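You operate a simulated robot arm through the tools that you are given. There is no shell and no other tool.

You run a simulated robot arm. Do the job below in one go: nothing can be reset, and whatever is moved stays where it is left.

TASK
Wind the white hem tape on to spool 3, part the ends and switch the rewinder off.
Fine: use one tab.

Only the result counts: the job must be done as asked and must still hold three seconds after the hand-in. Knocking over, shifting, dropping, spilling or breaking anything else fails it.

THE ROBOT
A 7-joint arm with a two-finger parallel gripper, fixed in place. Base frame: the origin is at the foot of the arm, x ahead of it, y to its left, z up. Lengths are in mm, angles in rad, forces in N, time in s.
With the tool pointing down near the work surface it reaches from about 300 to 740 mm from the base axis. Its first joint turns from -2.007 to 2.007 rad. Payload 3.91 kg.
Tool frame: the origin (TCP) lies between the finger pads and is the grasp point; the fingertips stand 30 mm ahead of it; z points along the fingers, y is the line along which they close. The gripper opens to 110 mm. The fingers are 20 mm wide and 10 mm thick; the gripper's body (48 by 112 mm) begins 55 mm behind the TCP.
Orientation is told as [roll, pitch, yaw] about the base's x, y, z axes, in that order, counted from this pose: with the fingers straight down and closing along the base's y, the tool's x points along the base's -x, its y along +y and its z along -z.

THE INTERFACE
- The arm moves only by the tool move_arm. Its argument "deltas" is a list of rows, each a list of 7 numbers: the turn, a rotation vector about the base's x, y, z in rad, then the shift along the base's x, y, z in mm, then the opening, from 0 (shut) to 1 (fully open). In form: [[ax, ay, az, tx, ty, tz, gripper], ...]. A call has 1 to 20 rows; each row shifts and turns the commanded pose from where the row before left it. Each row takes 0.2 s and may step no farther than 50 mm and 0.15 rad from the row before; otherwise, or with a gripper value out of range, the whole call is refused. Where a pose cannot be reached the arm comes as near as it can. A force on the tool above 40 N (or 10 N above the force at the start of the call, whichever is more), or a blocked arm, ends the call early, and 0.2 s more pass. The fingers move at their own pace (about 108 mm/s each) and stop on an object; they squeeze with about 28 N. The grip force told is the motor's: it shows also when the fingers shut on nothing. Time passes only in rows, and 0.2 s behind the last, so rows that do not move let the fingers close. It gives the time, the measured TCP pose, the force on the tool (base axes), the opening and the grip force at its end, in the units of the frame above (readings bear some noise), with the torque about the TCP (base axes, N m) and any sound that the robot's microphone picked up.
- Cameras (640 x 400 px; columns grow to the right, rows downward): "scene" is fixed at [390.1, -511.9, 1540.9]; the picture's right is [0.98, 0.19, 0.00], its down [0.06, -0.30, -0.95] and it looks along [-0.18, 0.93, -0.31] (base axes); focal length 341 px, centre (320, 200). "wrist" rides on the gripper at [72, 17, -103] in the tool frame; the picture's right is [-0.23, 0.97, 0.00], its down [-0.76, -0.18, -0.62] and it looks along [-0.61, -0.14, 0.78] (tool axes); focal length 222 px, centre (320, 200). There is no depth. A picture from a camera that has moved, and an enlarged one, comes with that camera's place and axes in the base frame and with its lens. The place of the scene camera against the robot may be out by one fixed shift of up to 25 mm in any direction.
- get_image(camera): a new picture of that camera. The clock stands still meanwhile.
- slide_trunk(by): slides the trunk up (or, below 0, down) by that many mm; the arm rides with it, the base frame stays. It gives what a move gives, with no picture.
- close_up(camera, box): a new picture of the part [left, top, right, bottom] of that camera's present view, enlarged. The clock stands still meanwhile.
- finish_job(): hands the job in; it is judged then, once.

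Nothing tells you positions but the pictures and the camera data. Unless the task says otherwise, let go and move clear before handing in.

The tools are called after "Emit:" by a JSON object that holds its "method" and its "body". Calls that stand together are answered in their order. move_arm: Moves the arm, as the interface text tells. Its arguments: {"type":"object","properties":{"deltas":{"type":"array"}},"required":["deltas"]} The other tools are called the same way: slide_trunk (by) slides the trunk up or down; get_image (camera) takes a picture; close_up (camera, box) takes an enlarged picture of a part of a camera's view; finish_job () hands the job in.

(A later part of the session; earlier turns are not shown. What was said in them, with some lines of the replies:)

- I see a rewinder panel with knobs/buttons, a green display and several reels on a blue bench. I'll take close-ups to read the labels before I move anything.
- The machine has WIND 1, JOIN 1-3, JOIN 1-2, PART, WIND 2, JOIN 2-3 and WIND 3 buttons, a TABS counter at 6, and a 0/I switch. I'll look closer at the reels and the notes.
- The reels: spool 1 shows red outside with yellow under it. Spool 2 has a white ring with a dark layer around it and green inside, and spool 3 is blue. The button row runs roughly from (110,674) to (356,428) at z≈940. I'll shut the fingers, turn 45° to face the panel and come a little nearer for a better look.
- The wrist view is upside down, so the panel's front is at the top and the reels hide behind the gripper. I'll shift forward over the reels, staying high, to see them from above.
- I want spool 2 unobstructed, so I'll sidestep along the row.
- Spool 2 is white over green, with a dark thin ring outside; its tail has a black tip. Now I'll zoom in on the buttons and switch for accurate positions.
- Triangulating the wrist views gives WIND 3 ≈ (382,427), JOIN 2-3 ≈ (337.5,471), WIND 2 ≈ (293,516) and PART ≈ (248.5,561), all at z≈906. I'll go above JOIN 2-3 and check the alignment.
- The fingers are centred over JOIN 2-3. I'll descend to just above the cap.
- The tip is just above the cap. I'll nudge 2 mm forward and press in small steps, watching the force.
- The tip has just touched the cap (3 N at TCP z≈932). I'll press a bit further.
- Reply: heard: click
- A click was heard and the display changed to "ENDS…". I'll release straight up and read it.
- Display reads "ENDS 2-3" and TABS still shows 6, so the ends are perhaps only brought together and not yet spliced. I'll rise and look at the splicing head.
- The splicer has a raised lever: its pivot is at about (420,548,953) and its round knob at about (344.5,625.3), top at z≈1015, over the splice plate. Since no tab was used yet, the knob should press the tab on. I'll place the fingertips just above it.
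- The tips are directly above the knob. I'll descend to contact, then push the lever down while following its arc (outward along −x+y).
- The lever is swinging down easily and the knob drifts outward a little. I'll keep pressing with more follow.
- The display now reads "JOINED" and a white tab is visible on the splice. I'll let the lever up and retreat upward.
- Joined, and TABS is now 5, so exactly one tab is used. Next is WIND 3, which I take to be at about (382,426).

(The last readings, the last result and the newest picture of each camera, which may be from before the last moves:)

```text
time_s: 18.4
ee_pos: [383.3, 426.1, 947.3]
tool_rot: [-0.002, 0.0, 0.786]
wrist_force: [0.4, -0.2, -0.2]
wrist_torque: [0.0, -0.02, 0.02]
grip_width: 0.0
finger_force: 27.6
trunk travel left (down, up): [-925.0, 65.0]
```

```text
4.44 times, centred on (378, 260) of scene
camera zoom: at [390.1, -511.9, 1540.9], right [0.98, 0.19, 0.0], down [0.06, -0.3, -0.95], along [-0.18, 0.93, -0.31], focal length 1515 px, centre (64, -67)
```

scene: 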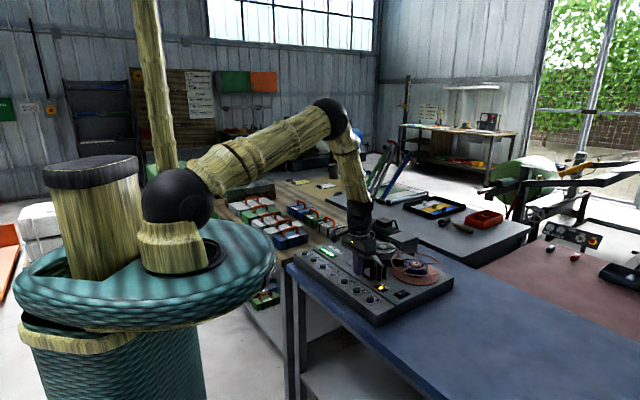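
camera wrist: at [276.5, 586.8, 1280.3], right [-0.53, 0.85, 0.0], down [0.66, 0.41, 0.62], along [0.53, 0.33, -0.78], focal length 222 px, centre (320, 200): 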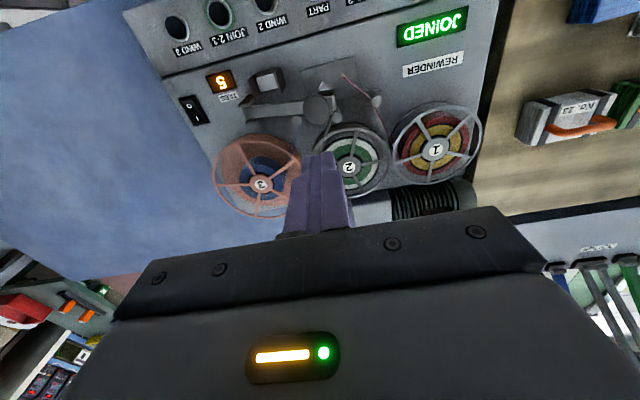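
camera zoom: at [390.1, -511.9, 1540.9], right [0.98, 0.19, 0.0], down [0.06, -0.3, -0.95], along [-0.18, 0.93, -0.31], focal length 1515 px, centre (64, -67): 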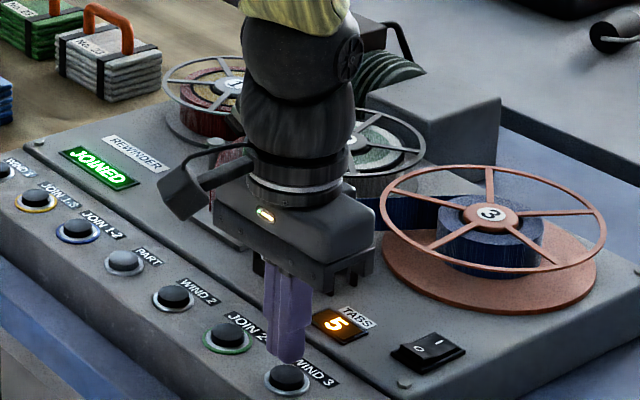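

Aligned over WIND 3. I'll press with a short stroke and look at once, as winding may run on.

Emit:
{"method": "move_arm", "body": {"deltas": [[0, 0, 0, -1, -1, -8, 0], [0, 0, 0, 0, 0, -6, 0], [0, 0, 0, 0, 0, -4, 0]]}}

Emit:
{"method": "close_up", "body": {"camera": "scene", "box": [310, 215, 445, 305]}}

```text
time_s: 19.2
ee_pos: [381.8, 425.1, 929.0]
tool_rot: [0.001, -0.003, 0.787]
wrist_force: [1.1, -0.3, 6.3]
wrist_torque: [-0.03, 0.02, -0.04]
grip_width: 0.0
finger_force: 28.0
trunk travel left (down, up): [-925.0, 65.0]
heard: click
```

```text
4.44 times, centred on (378, 260) of scene
camera zoom: at [390.1, -511.9, 1540.9], right [0.98, 0.19, 0.0], down [0.06, -0.3, -0.95], along [-0.18, 0.93, -0.31], focal length 1515 px, centre (64, -67)
```

zoom: 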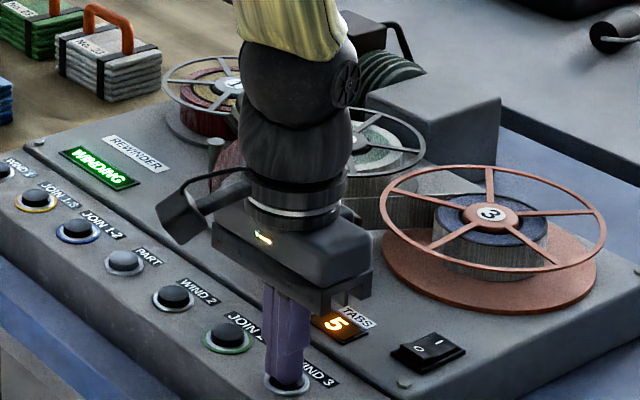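

The display shows "WINDING" and white tape is already going onto spool 3. I'll release the button and check on progress.

Emit:
{"method": "move_arm", "body": {"deltas": [[0, 0, 0, 0, 0, 10, 0], [0, 0, 0, 0, 0, 20, 0]]}}

Emit:
{"method": "close_up", "body": {"camera": "scene", "box": [310, 215, 445, 305]}}

```text
time_s: 19.8
ee_pos: [381.2, 424.8, 957.8]
tool_rot: [0.001, 0.001, 0.786]
wrist_force: [-0.5, -0.6, 0.3]
wrist_torque: [0.04, 0.05, 0.0]
grip_width: 0.2
finger_force: 27.5
trunk travel left (down, up): [-925.0, 65.0]
```

```text
4.44 times, centred on (378, 260) of scene
camera zoom: at [390.1, -511.9, 1540.9], right [0.98, 0.19, 0.0], down [0.06, -0.3, -0.95], along [-0.18, 0.93, -0.31], focal length 1515 px, centre (64, -67)
```

zoom: 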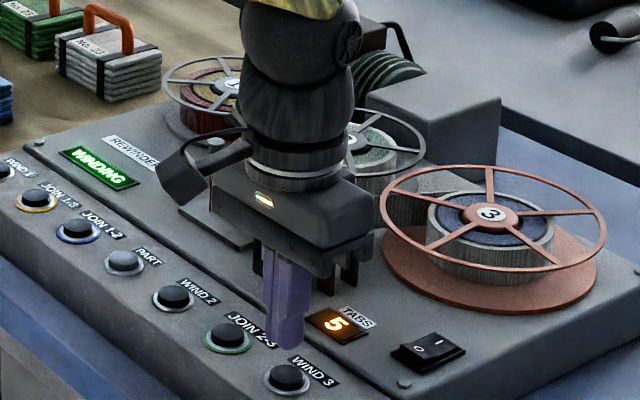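

Winding runs on by itself. I'll go toward PART at once, keeping an eye on spool 2.

Emit:
{"method": "move_arm", "body": {"deltas": [[0, 0, 0, -33, 33.7, 0, 0], [0, 0, 0, -33, 33.7, 0, 0]]}}

Emit:
{"method": "close_up", "body": {"camera": "scene", "box": [310, 215, 445, 305]}}

Emit:
{"method": "get_image", "body": {"camera": "wrist"}}

```text
time_s: 20.4
ee_pos: [313.7, 493.8, 957.4]
tool_rot: [0.0, 0.0, 0.786]
wrist_force: [0.0, 0.0, 0.4]
wrist_torque: [-0.05, 0.0, 0.02]
grip_width: 0.1
finger_force: 28.5
trunk travel left (down, up): [-925.0, 65.0]
```

```text
4.44 times, centred on (378, 260) of scene
camera zoom: at [390.1, -511.9, 1540.9], right [0.98, 0.19, 0.0], down [0.06, -0.3, -0.95], along [-0.18, 0.93, -0.31], focal length 1515 px, centre (64, -67)
```

zoom: 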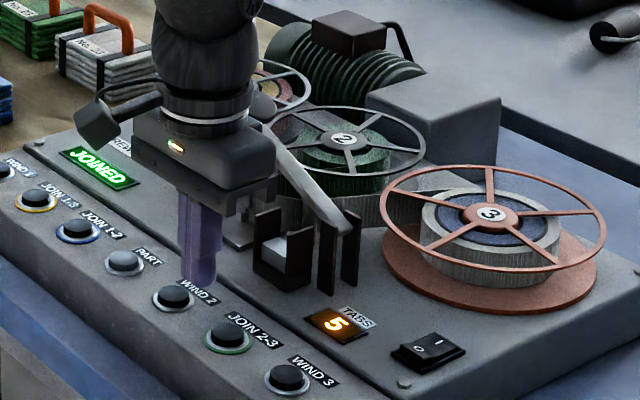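

```text
taken
camera wrist: at [250.8, 453.3, 1061.7], right [-0.53, 0.85, 0.0], down [0.66, 0.41, 0.62], along [0.53, 0.33, -0.78], focal length 222 px, centre (320, 200)
```

wrist: 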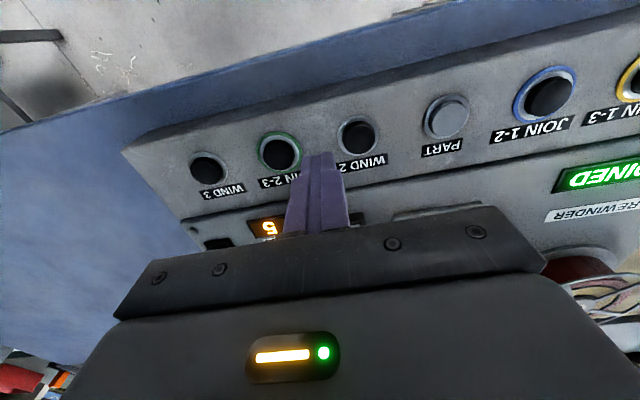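

Winding stopped on its own at the seam: spool 2 is all green, white is outermost on spool 3, and the display shows "JOINED". Now I'll go above PART.

Emit:
{"method": "move_arm", "body": {"deltas": [[0, 0, 0, -32.6, 33, 0, 0], [0, 0, 0, -32.6, 33, 0, 0], [0, 0, 0, 0, 0, -10, 0], [0, 0, 0, 0, 0, 0, 0]]}}

Emit:
{"method": "close_up", "body": {"camera": "wrist", "box": [220, 80, 420, 205]}}

Emit:
{"method": "close_up", "body": {"camera": "scene", "box": [310, 215, 445, 305]}}

```text
time_s: 21.4
ee_pos: [248.8, 557.7, 948.3]
tool_rot: [0.0, 0.0, 0.787]
wrist_force: [0.5, -1.1, -0.4]
wrist_torque: [-0.01, 0.01, 0.02]
grip_width: 0.0
finger_force: 28.2
trunk travel left (down, up): [-925.0, 65.0]
```

```text
3.20 times, centred on (320, 142) of wrist
camera zoom: at [185.9, 517.8, 1051.4], right [-0.53, 0.85, 0.0], down [0.66, 0.41, 0.62], along [0.53, 0.33, -0.78], focal length 711 px, centre (320, 384)
```

zoom: 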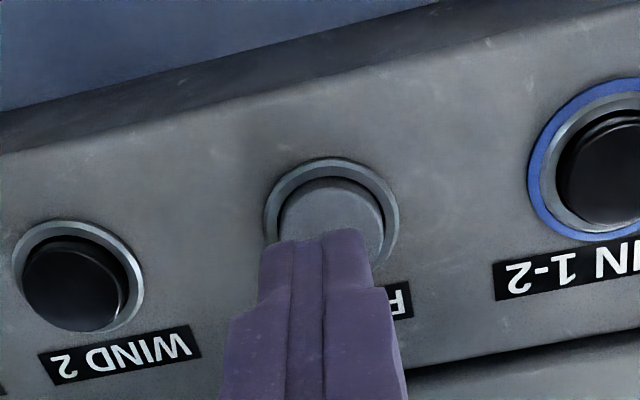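

```text
4.44 times, centred on (378, 260) of scene
camera zoom: at [390.1, -511.9, 1540.9], right [0.98, 0.19, 0.0], down [0.06, -0.3, -0.95], along [-0.18, 0.93, -0.31], focal length 1515 px, centre (64, -67)
```

zoom: 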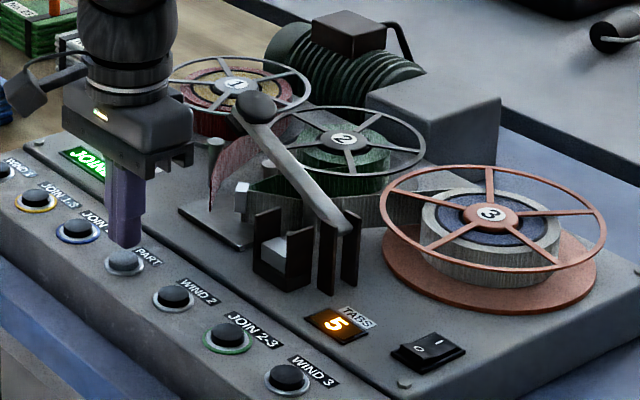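

Aligned over PART to within about 2 mm, so I'll nudge and press.

Emit:
{"method": "move_arm", "body": {"deltas": [[0, 0, 0, -2, 1, -8, 0], [0, 0, 0, 0, 0, -7, 0], [0, 0, 0, 0, 0, -4, 0], [0, 0, 0, 0, 0, -1, 0]]}}

Emit:
{"method": "close_up", "body": {"camera": "scene", "box": [310, 215, 445, 305]}}

```text
time_s: 22.4
ee_pos: [247.5, 560.4, 929.5]
tool_rot: [0.001, -0.002, 0.786]
wrist_force: [-0.7, -0.4, 9.4]
wrist_torque: [-0.03, 0.03, 0.0]
grip_width: 0.1
finger_force: 28.3
trunk travel left (down, up): [-925.0, 65.0]
heard: click
```

```text
4.44 times, centred on (378, 260) of scene
camera zoom: at [390.1, -511.9, 1540.9], right [0.98, 0.19, 0.0], down [0.06, -0.3, -0.95], along [-0.18, 0.93, -0.31], focal length 1515 px, centre (64, -67)
```

zoom: 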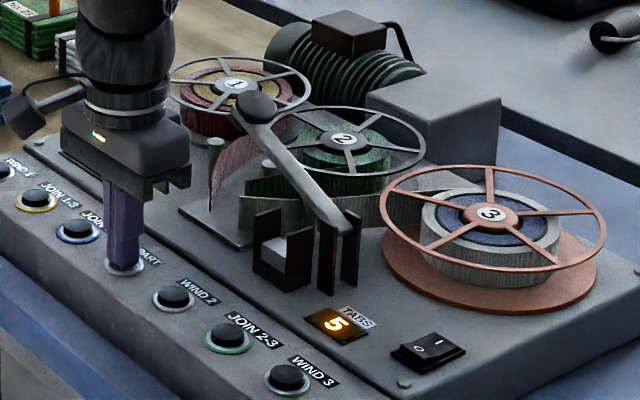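

The button clicked and the tab is gone from the splice, so the green and white ends appear parted. I'll lift off and check the display and the reels.

Emit:
{"method": "move_arm", "body": {"deltas": [[0, 0, 0, 0, 0, 15, 0], [0, 0, 0, 0, 0, 45, 0], [0, 0, 0, 10, -10, 45, 0], [0, 0, 0, 30, -30, 45, 0], [0, 0, 0, 35, -35, 45, 0], [0, 0, 0, 35, -35, 0, 0]]}}

Emit:
{"method": "close_up", "body": {"camera": "scene", "box": [310, 215, 445, 305]}}

Emit:
{"method": "get_image", "body": {"camera": "wrist"}}

Emit:
{"method": "close_up", "body": {"camera": "scene", "box": [385, 275, 425, 300]}}

```text
refused: row 4 steps farther than a row can; nothing moved
```

```text
4.44 times, centred on (378, 260) of scene
camera zoom: at [390.1, -511.9, 1540.9], right [0.98, 0.19, 0.0], down [0.06, -0.3, -0.95], along [-0.18, 0.93, -0.31], focal length 1515 px, centre (64, -67)
```

zoom: 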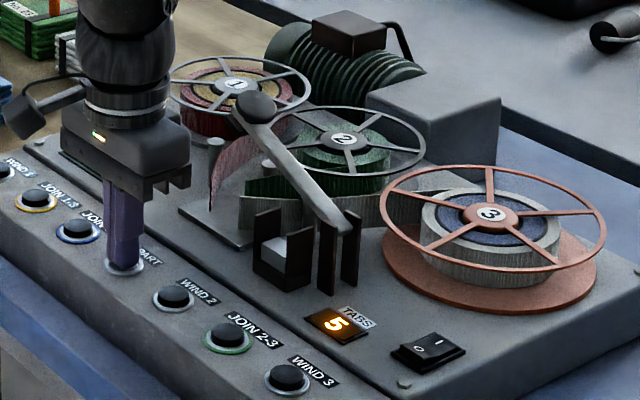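

```text
taken
camera wrist: at [184.4, 519.1, 1032.3], right [-0.53, 0.85, 0.0], down [0.66, 0.41, 0.62], along [0.53, 0.33, -0.78], focal length 222 px, centre (320, 200)
```

wrist: 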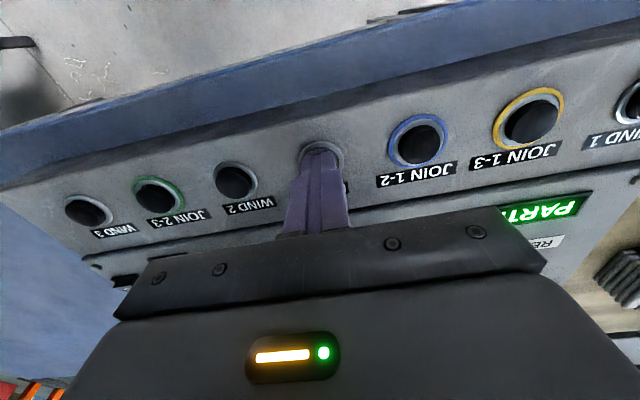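

```text
16.00 times, centred on (405, 288) of scene
camera zoom: at [390.1, -511.9, 1540.9], right [0.98, 0.19, 0.0], down [0.06, -0.3, -0.95], along [-0.18, 0.93, -0.31], focal length 5454 px, centre (-1040, -1200)
```

zoom: 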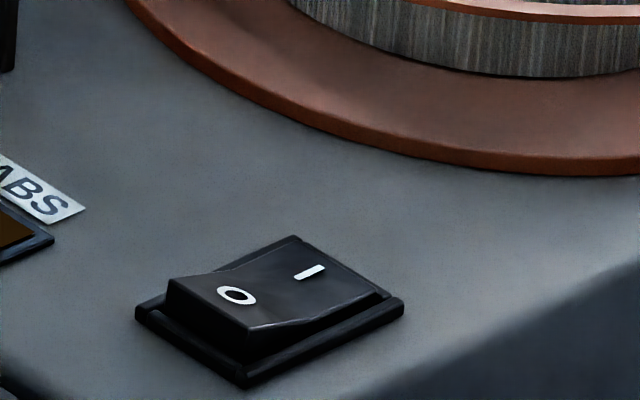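

The display shows "PARTED"; only my oversize move was refused, so I'll redo it with smaller steps. The switch's raised "0" end triangulates to about (479.4,465,903), and I'll go above it.

Emit:
{"method": "move_arm", "body": {"deltas": [[0, 0, 0, 0, 0, 15, 0], [0, 0, 0, 0, 0, 45, 0], [0, 0, 0, 0, 0, 45, 0], [0, 0, 0, 0, 0, 45, 0], [0, 0, 0, 38.6, -15.8, 0, 0], [0, 0, 0, 38.6, -15.8, 0, 0], [0, 0, 0, 38.6, -15.8, 0, 0], [0, 0, 0, 38.6, -15.8, 0, 0], [0, 0, 0, 38.6, -15.8, 0, 0], [0, 0, 0, 38.6, -15.8, 0, 0], [0, 0, 0, 0, 0, -40, 0], [0, 0, 0, 0, 0, -40, 0], [0, 0, 0, 0, 0, 0, 0]]}}

Emit:
{"method": "close_up", "body": {"camera": "scene", "box": [310, 215, 445, 305]}}

Emit:
{"method": "get_image", "body": {"camera": "wrist"}}

Emit:
{"method": "close_up", "body": {"camera": "wrist", "box": [220, 80, 420, 205]}}

```text
time_s: 25.2
ee_pos: [479.3, 464.3, 998.3]
tool_rot: [-0.001, -0.001, 0.786]
wrist_force: [0.2, -0.3, 0.4]
wrist_torque: [0.01, -0.02, 0.02]
grip_width: 0.0
finger_force: 28.5
trunk travel left (down, up): [-925.0, 65.0]
```

```text
4.44 times, centred on (378, 260) of scene
camera zoom: at [390.1, -511.9, 1540.9], right [0.98, 0.19, 0.0], down [0.06, -0.3, -0.95], along [-0.18, 0.93, -0.31], focal length 1515 px, centre (64, -67)
```

zoom: 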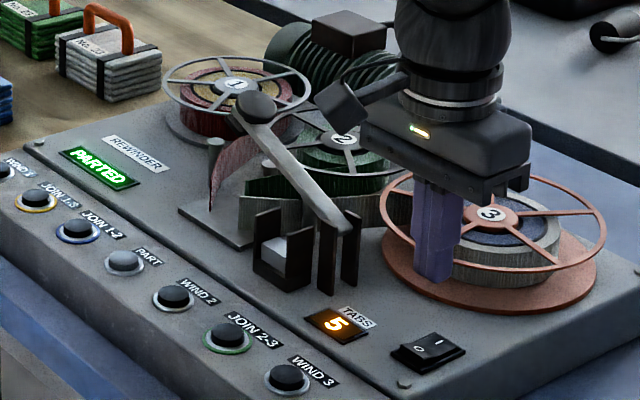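

```text
taken
camera wrist: at [416.4, 424.4, 1101.5], right [-0.53, 0.85, 0.0], down [0.66, 0.41, 0.62], along [0.53, 0.33, -0.78], focal length 222 px, centre (320, 200)
```

wrist: 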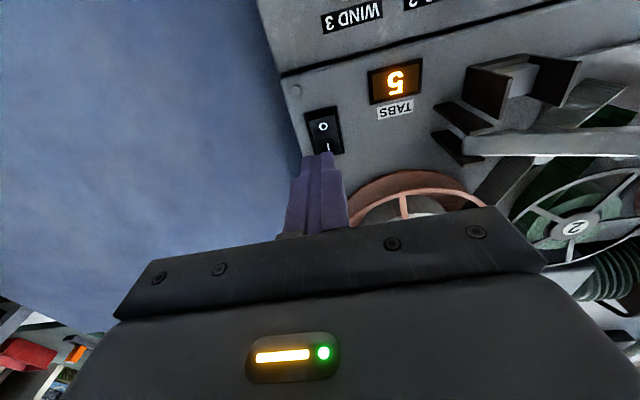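

```text
3.20 times, centred on (320, 142) of wrist
camera zoom: at [416.4, 424.4, 1101.5], right [-0.53, 0.85, 0.0], down [0.66, 0.41, 0.62], along [0.53, 0.33, -0.78], focal length 711 px, centre (320, 384)
```

zoom: 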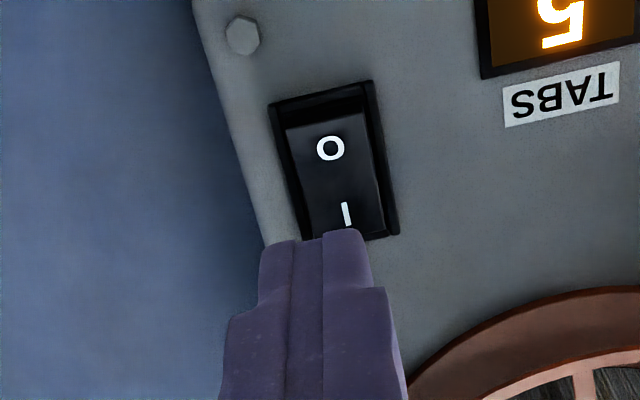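

The 0 mark is right below at about (478,466). I'll descend to just above it and check.

Emit:
{"method": "move_arm", "body": {"deltas": [[0, 0, 0, -1.5, 0.5, -30, 0], [0, 0, 0, 0, 0, -18, 0], [0, 0, 0, 0, 0, -7, 0], [0, 0, 0, 0, 0, 0, 0]]}}

Emit:
{"method": "close_up", "body": {"camera": "wrist", "box": [220, 80, 420, 205]}}

Emit:
{"method": "close_up", "body": {"camera": "scene", "box": [375, 255, 435, 295]}}

```text
time_s: 26.2
ee_pos: [479.0, 465.7, 942.7]
tool_rot: [0.0, -0.001, 0.787]
wrist_force: [0.9, -0.1, 0.0]
wrist_torque: [-0.02, -0.01, -0.02]
grip_width: 0.0
finger_force: 27.2
trunk travel left (down, up): [-925.0, 65.0]
```

```text
3.20 times, centred on (320, 142) of wrist
camera zoom: at [415.3, 425.1, 1046.5], right [-0.53, 0.85, 0.0], down [0.66, 0.41, 0.62], along [0.53, 0.33, -0.78], focal length 711 px, centre (320, 384)
```

zoom: 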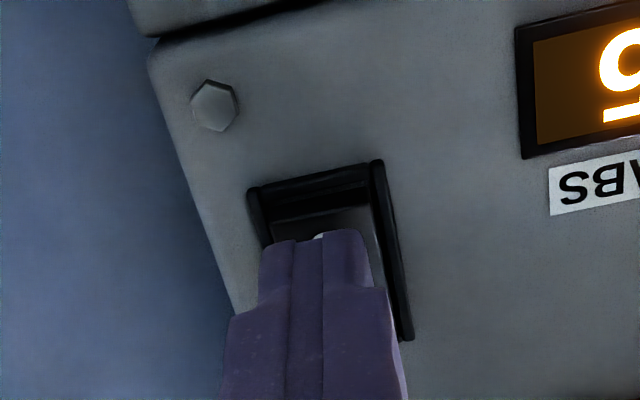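

```text
10.00 times, centred on (405, 275) of scene
camera zoom: at [390.1, -511.9, 1540.9], right [0.98, 0.19, 0.0], down [0.06, -0.3, -0.95], along [-0.18, 0.93, -0.31], focal length 3409 px, centre (-530, -550)
```

zoom: 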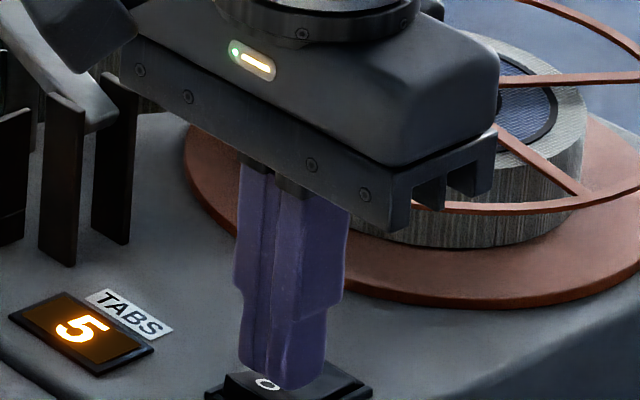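

The tip's front edge matches the rocker's front edge, well on the "0" side. I'll press down in small steps.

Emit:
{"method": "move_arm", "body": {"deltas": [[0, 0, 0, -1, -1, -4, 0], [0, 0, 0, 0, 0, -3, 0], [0, 0, 0, 0, 0, -2, 0]]}}

Emit:
{"method": "close_up", "body": {"camera": "scene", "box": [310, 225, 445, 315]}}

```text
time_s: 27.0
ee_pos: [477.6, 464.5, 939.4]
tool_rot: [0.0, -0.007, 0.786]
wrist_force: [-0.7, -2.9, 27.6]
wrist_torque: [0.08, -0.16, 0.02]
grip_width: 0.0
finger_force: 27.9
trunk travel left (down, up): [-925.0, 65.0]
```

```text
4.44 times, centred on (378, 270) of scene
camera zoom: at [390.1, -511.9, 1540.9], right [0.98, 0.19, 0.0], down [0.06, -0.3, -0.95], along [-0.18, 0.93, -0.31], focal length 1515 px, centre (64, -111)
```

zoom: 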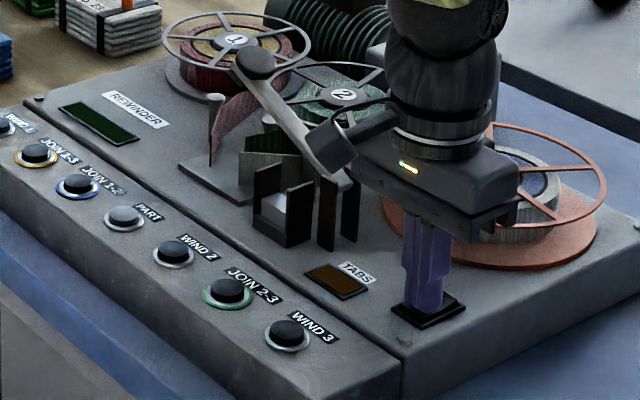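

Both displays went dark, so the rewinder is off. I'll lift straight up and confirm.

Emit:
{"method": "move_arm", "body": {"deltas": [[0, 0, 0, 0, 0, 8, 0], [0, 0, 0, 0, 0, 30, 0], [0, 0, 0, 0, 0, 45, 0], [0, 0, 0, 0, 0, 45, 0], [0, 0, 0, 0, 0, 45, 0], [0, 0, 0, -30, 15, 30, 0], [0, 0, 0, -40, 20, 0, 0], [0, 0, 0, -40, 20, 0, 0], [0, 0, 0, 0, 0, 0, 0]]}}

Emit:
{"method": "close_up", "body": {"camera": "scene", "box": [310, 215, 445, 305]}}

Emit:
{"method": "close_up", "body": {"camera": "scene", "box": [385, 275, 425, 300]}}

Emit:
{"method": "get_image", "body": {"camera": "wrist"}}

Emit:
{"method": "get_image", "body": {"camera": "scene"}}

```text
time_s: 29.0
ee_pos: [366.3, 519.3, 1137.5]
tool_rot: [0.002, 0.0, 0.785]
wrist_force: [-0.7, -0.1, -0.2]
wrist_torque: [-0.01, 0.02, -0.02]
grip_width: 0.0
finger_force: 28.9
trunk travel left (down, up): [-925.0, 65.0]
```

```text
4.44 times, centred on (378, 260) of scene
camera zoom: at [390.1, -511.9, 1540.9], right [0.98, 0.19, 0.0], down [0.06, -0.3, -0.95], along [-0.18, 0.93, -0.31], focal length 1515 px, centre (64, -67)
```

zoom: 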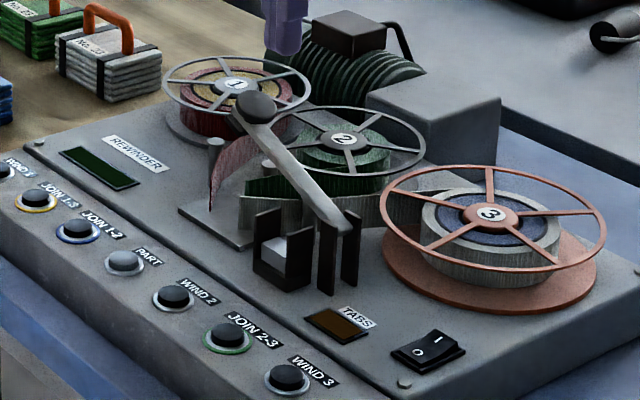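

```text
16.00 times, centred on (405, 288) of scene
camera zoom: at [390.1, -511.9, 1540.9], right [0.98, 0.19, 0.0], down [0.06, -0.3, -0.95], along [-0.18, 0.93, -0.31], focal length 5454 px, centre (-1040, -1200)
```

zoom: 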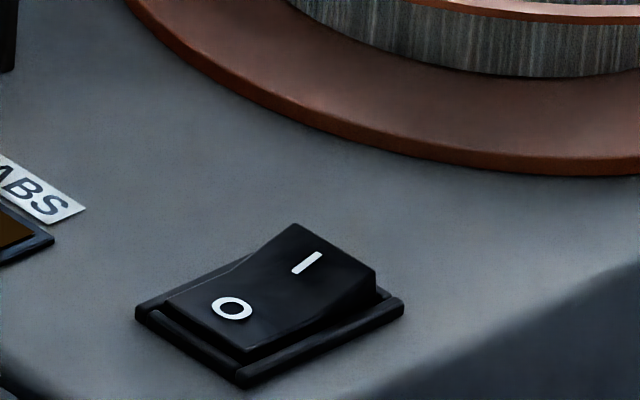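

```text
taken
camera wrist: at [303.9, 478.7, 1240.6], right [-0.53, 0.85, 0.0], down [0.66, 0.41, 0.62], along [0.53, 0.33, -0.78], focal length 222 px, centre (320, 200)
```

wrist: 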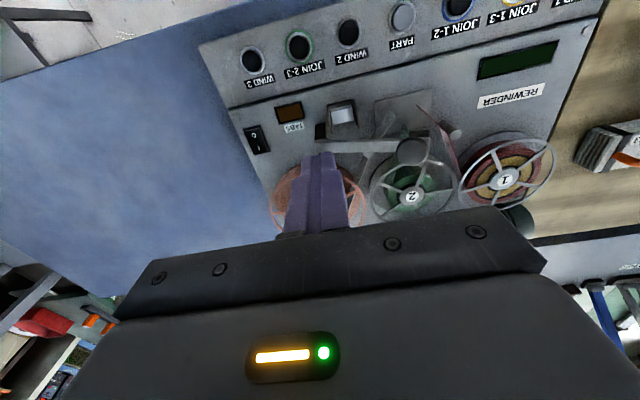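

```text
taken
```

scene: 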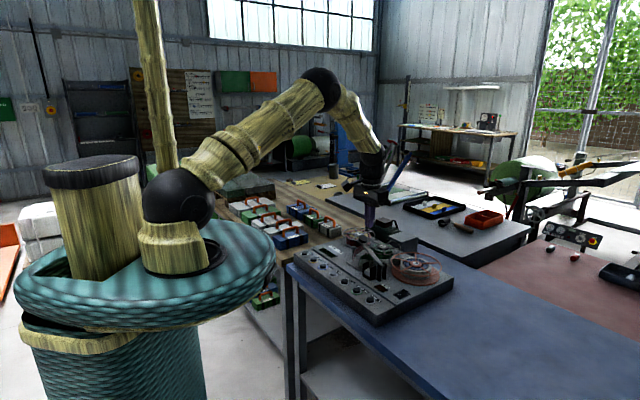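

Final state: white tape is outermost on spool 3, only green is left on spool 2, and the ends are parted. One tab was used (6→5), the rocker is on 0 with the displays dark, and the arm is clear. I'm handing in.

Emit:
{"method": "finish_job", "body": {}}

```text
The job is handed in.
```

The white hem tape is wound onto spool 3, the ends are parted, and the rewinder is switched off. I handed the job in with the arm clear of the machine.

- **Tape:** White is now the outer tape on spool 3, over the blue, and only green is left on spool 2. Winding stopped by itself at the white–green seam.
- **Tabs:** One tab was used, and the counter went from 6 to 5.
- **Parting:** The display read "PARTED" after I pressed PART.
- **Power:** The rocker switch stayed on 0 after I let go, and both displays went dark.

Nothing else looked moved or disturbed in the final pictures.
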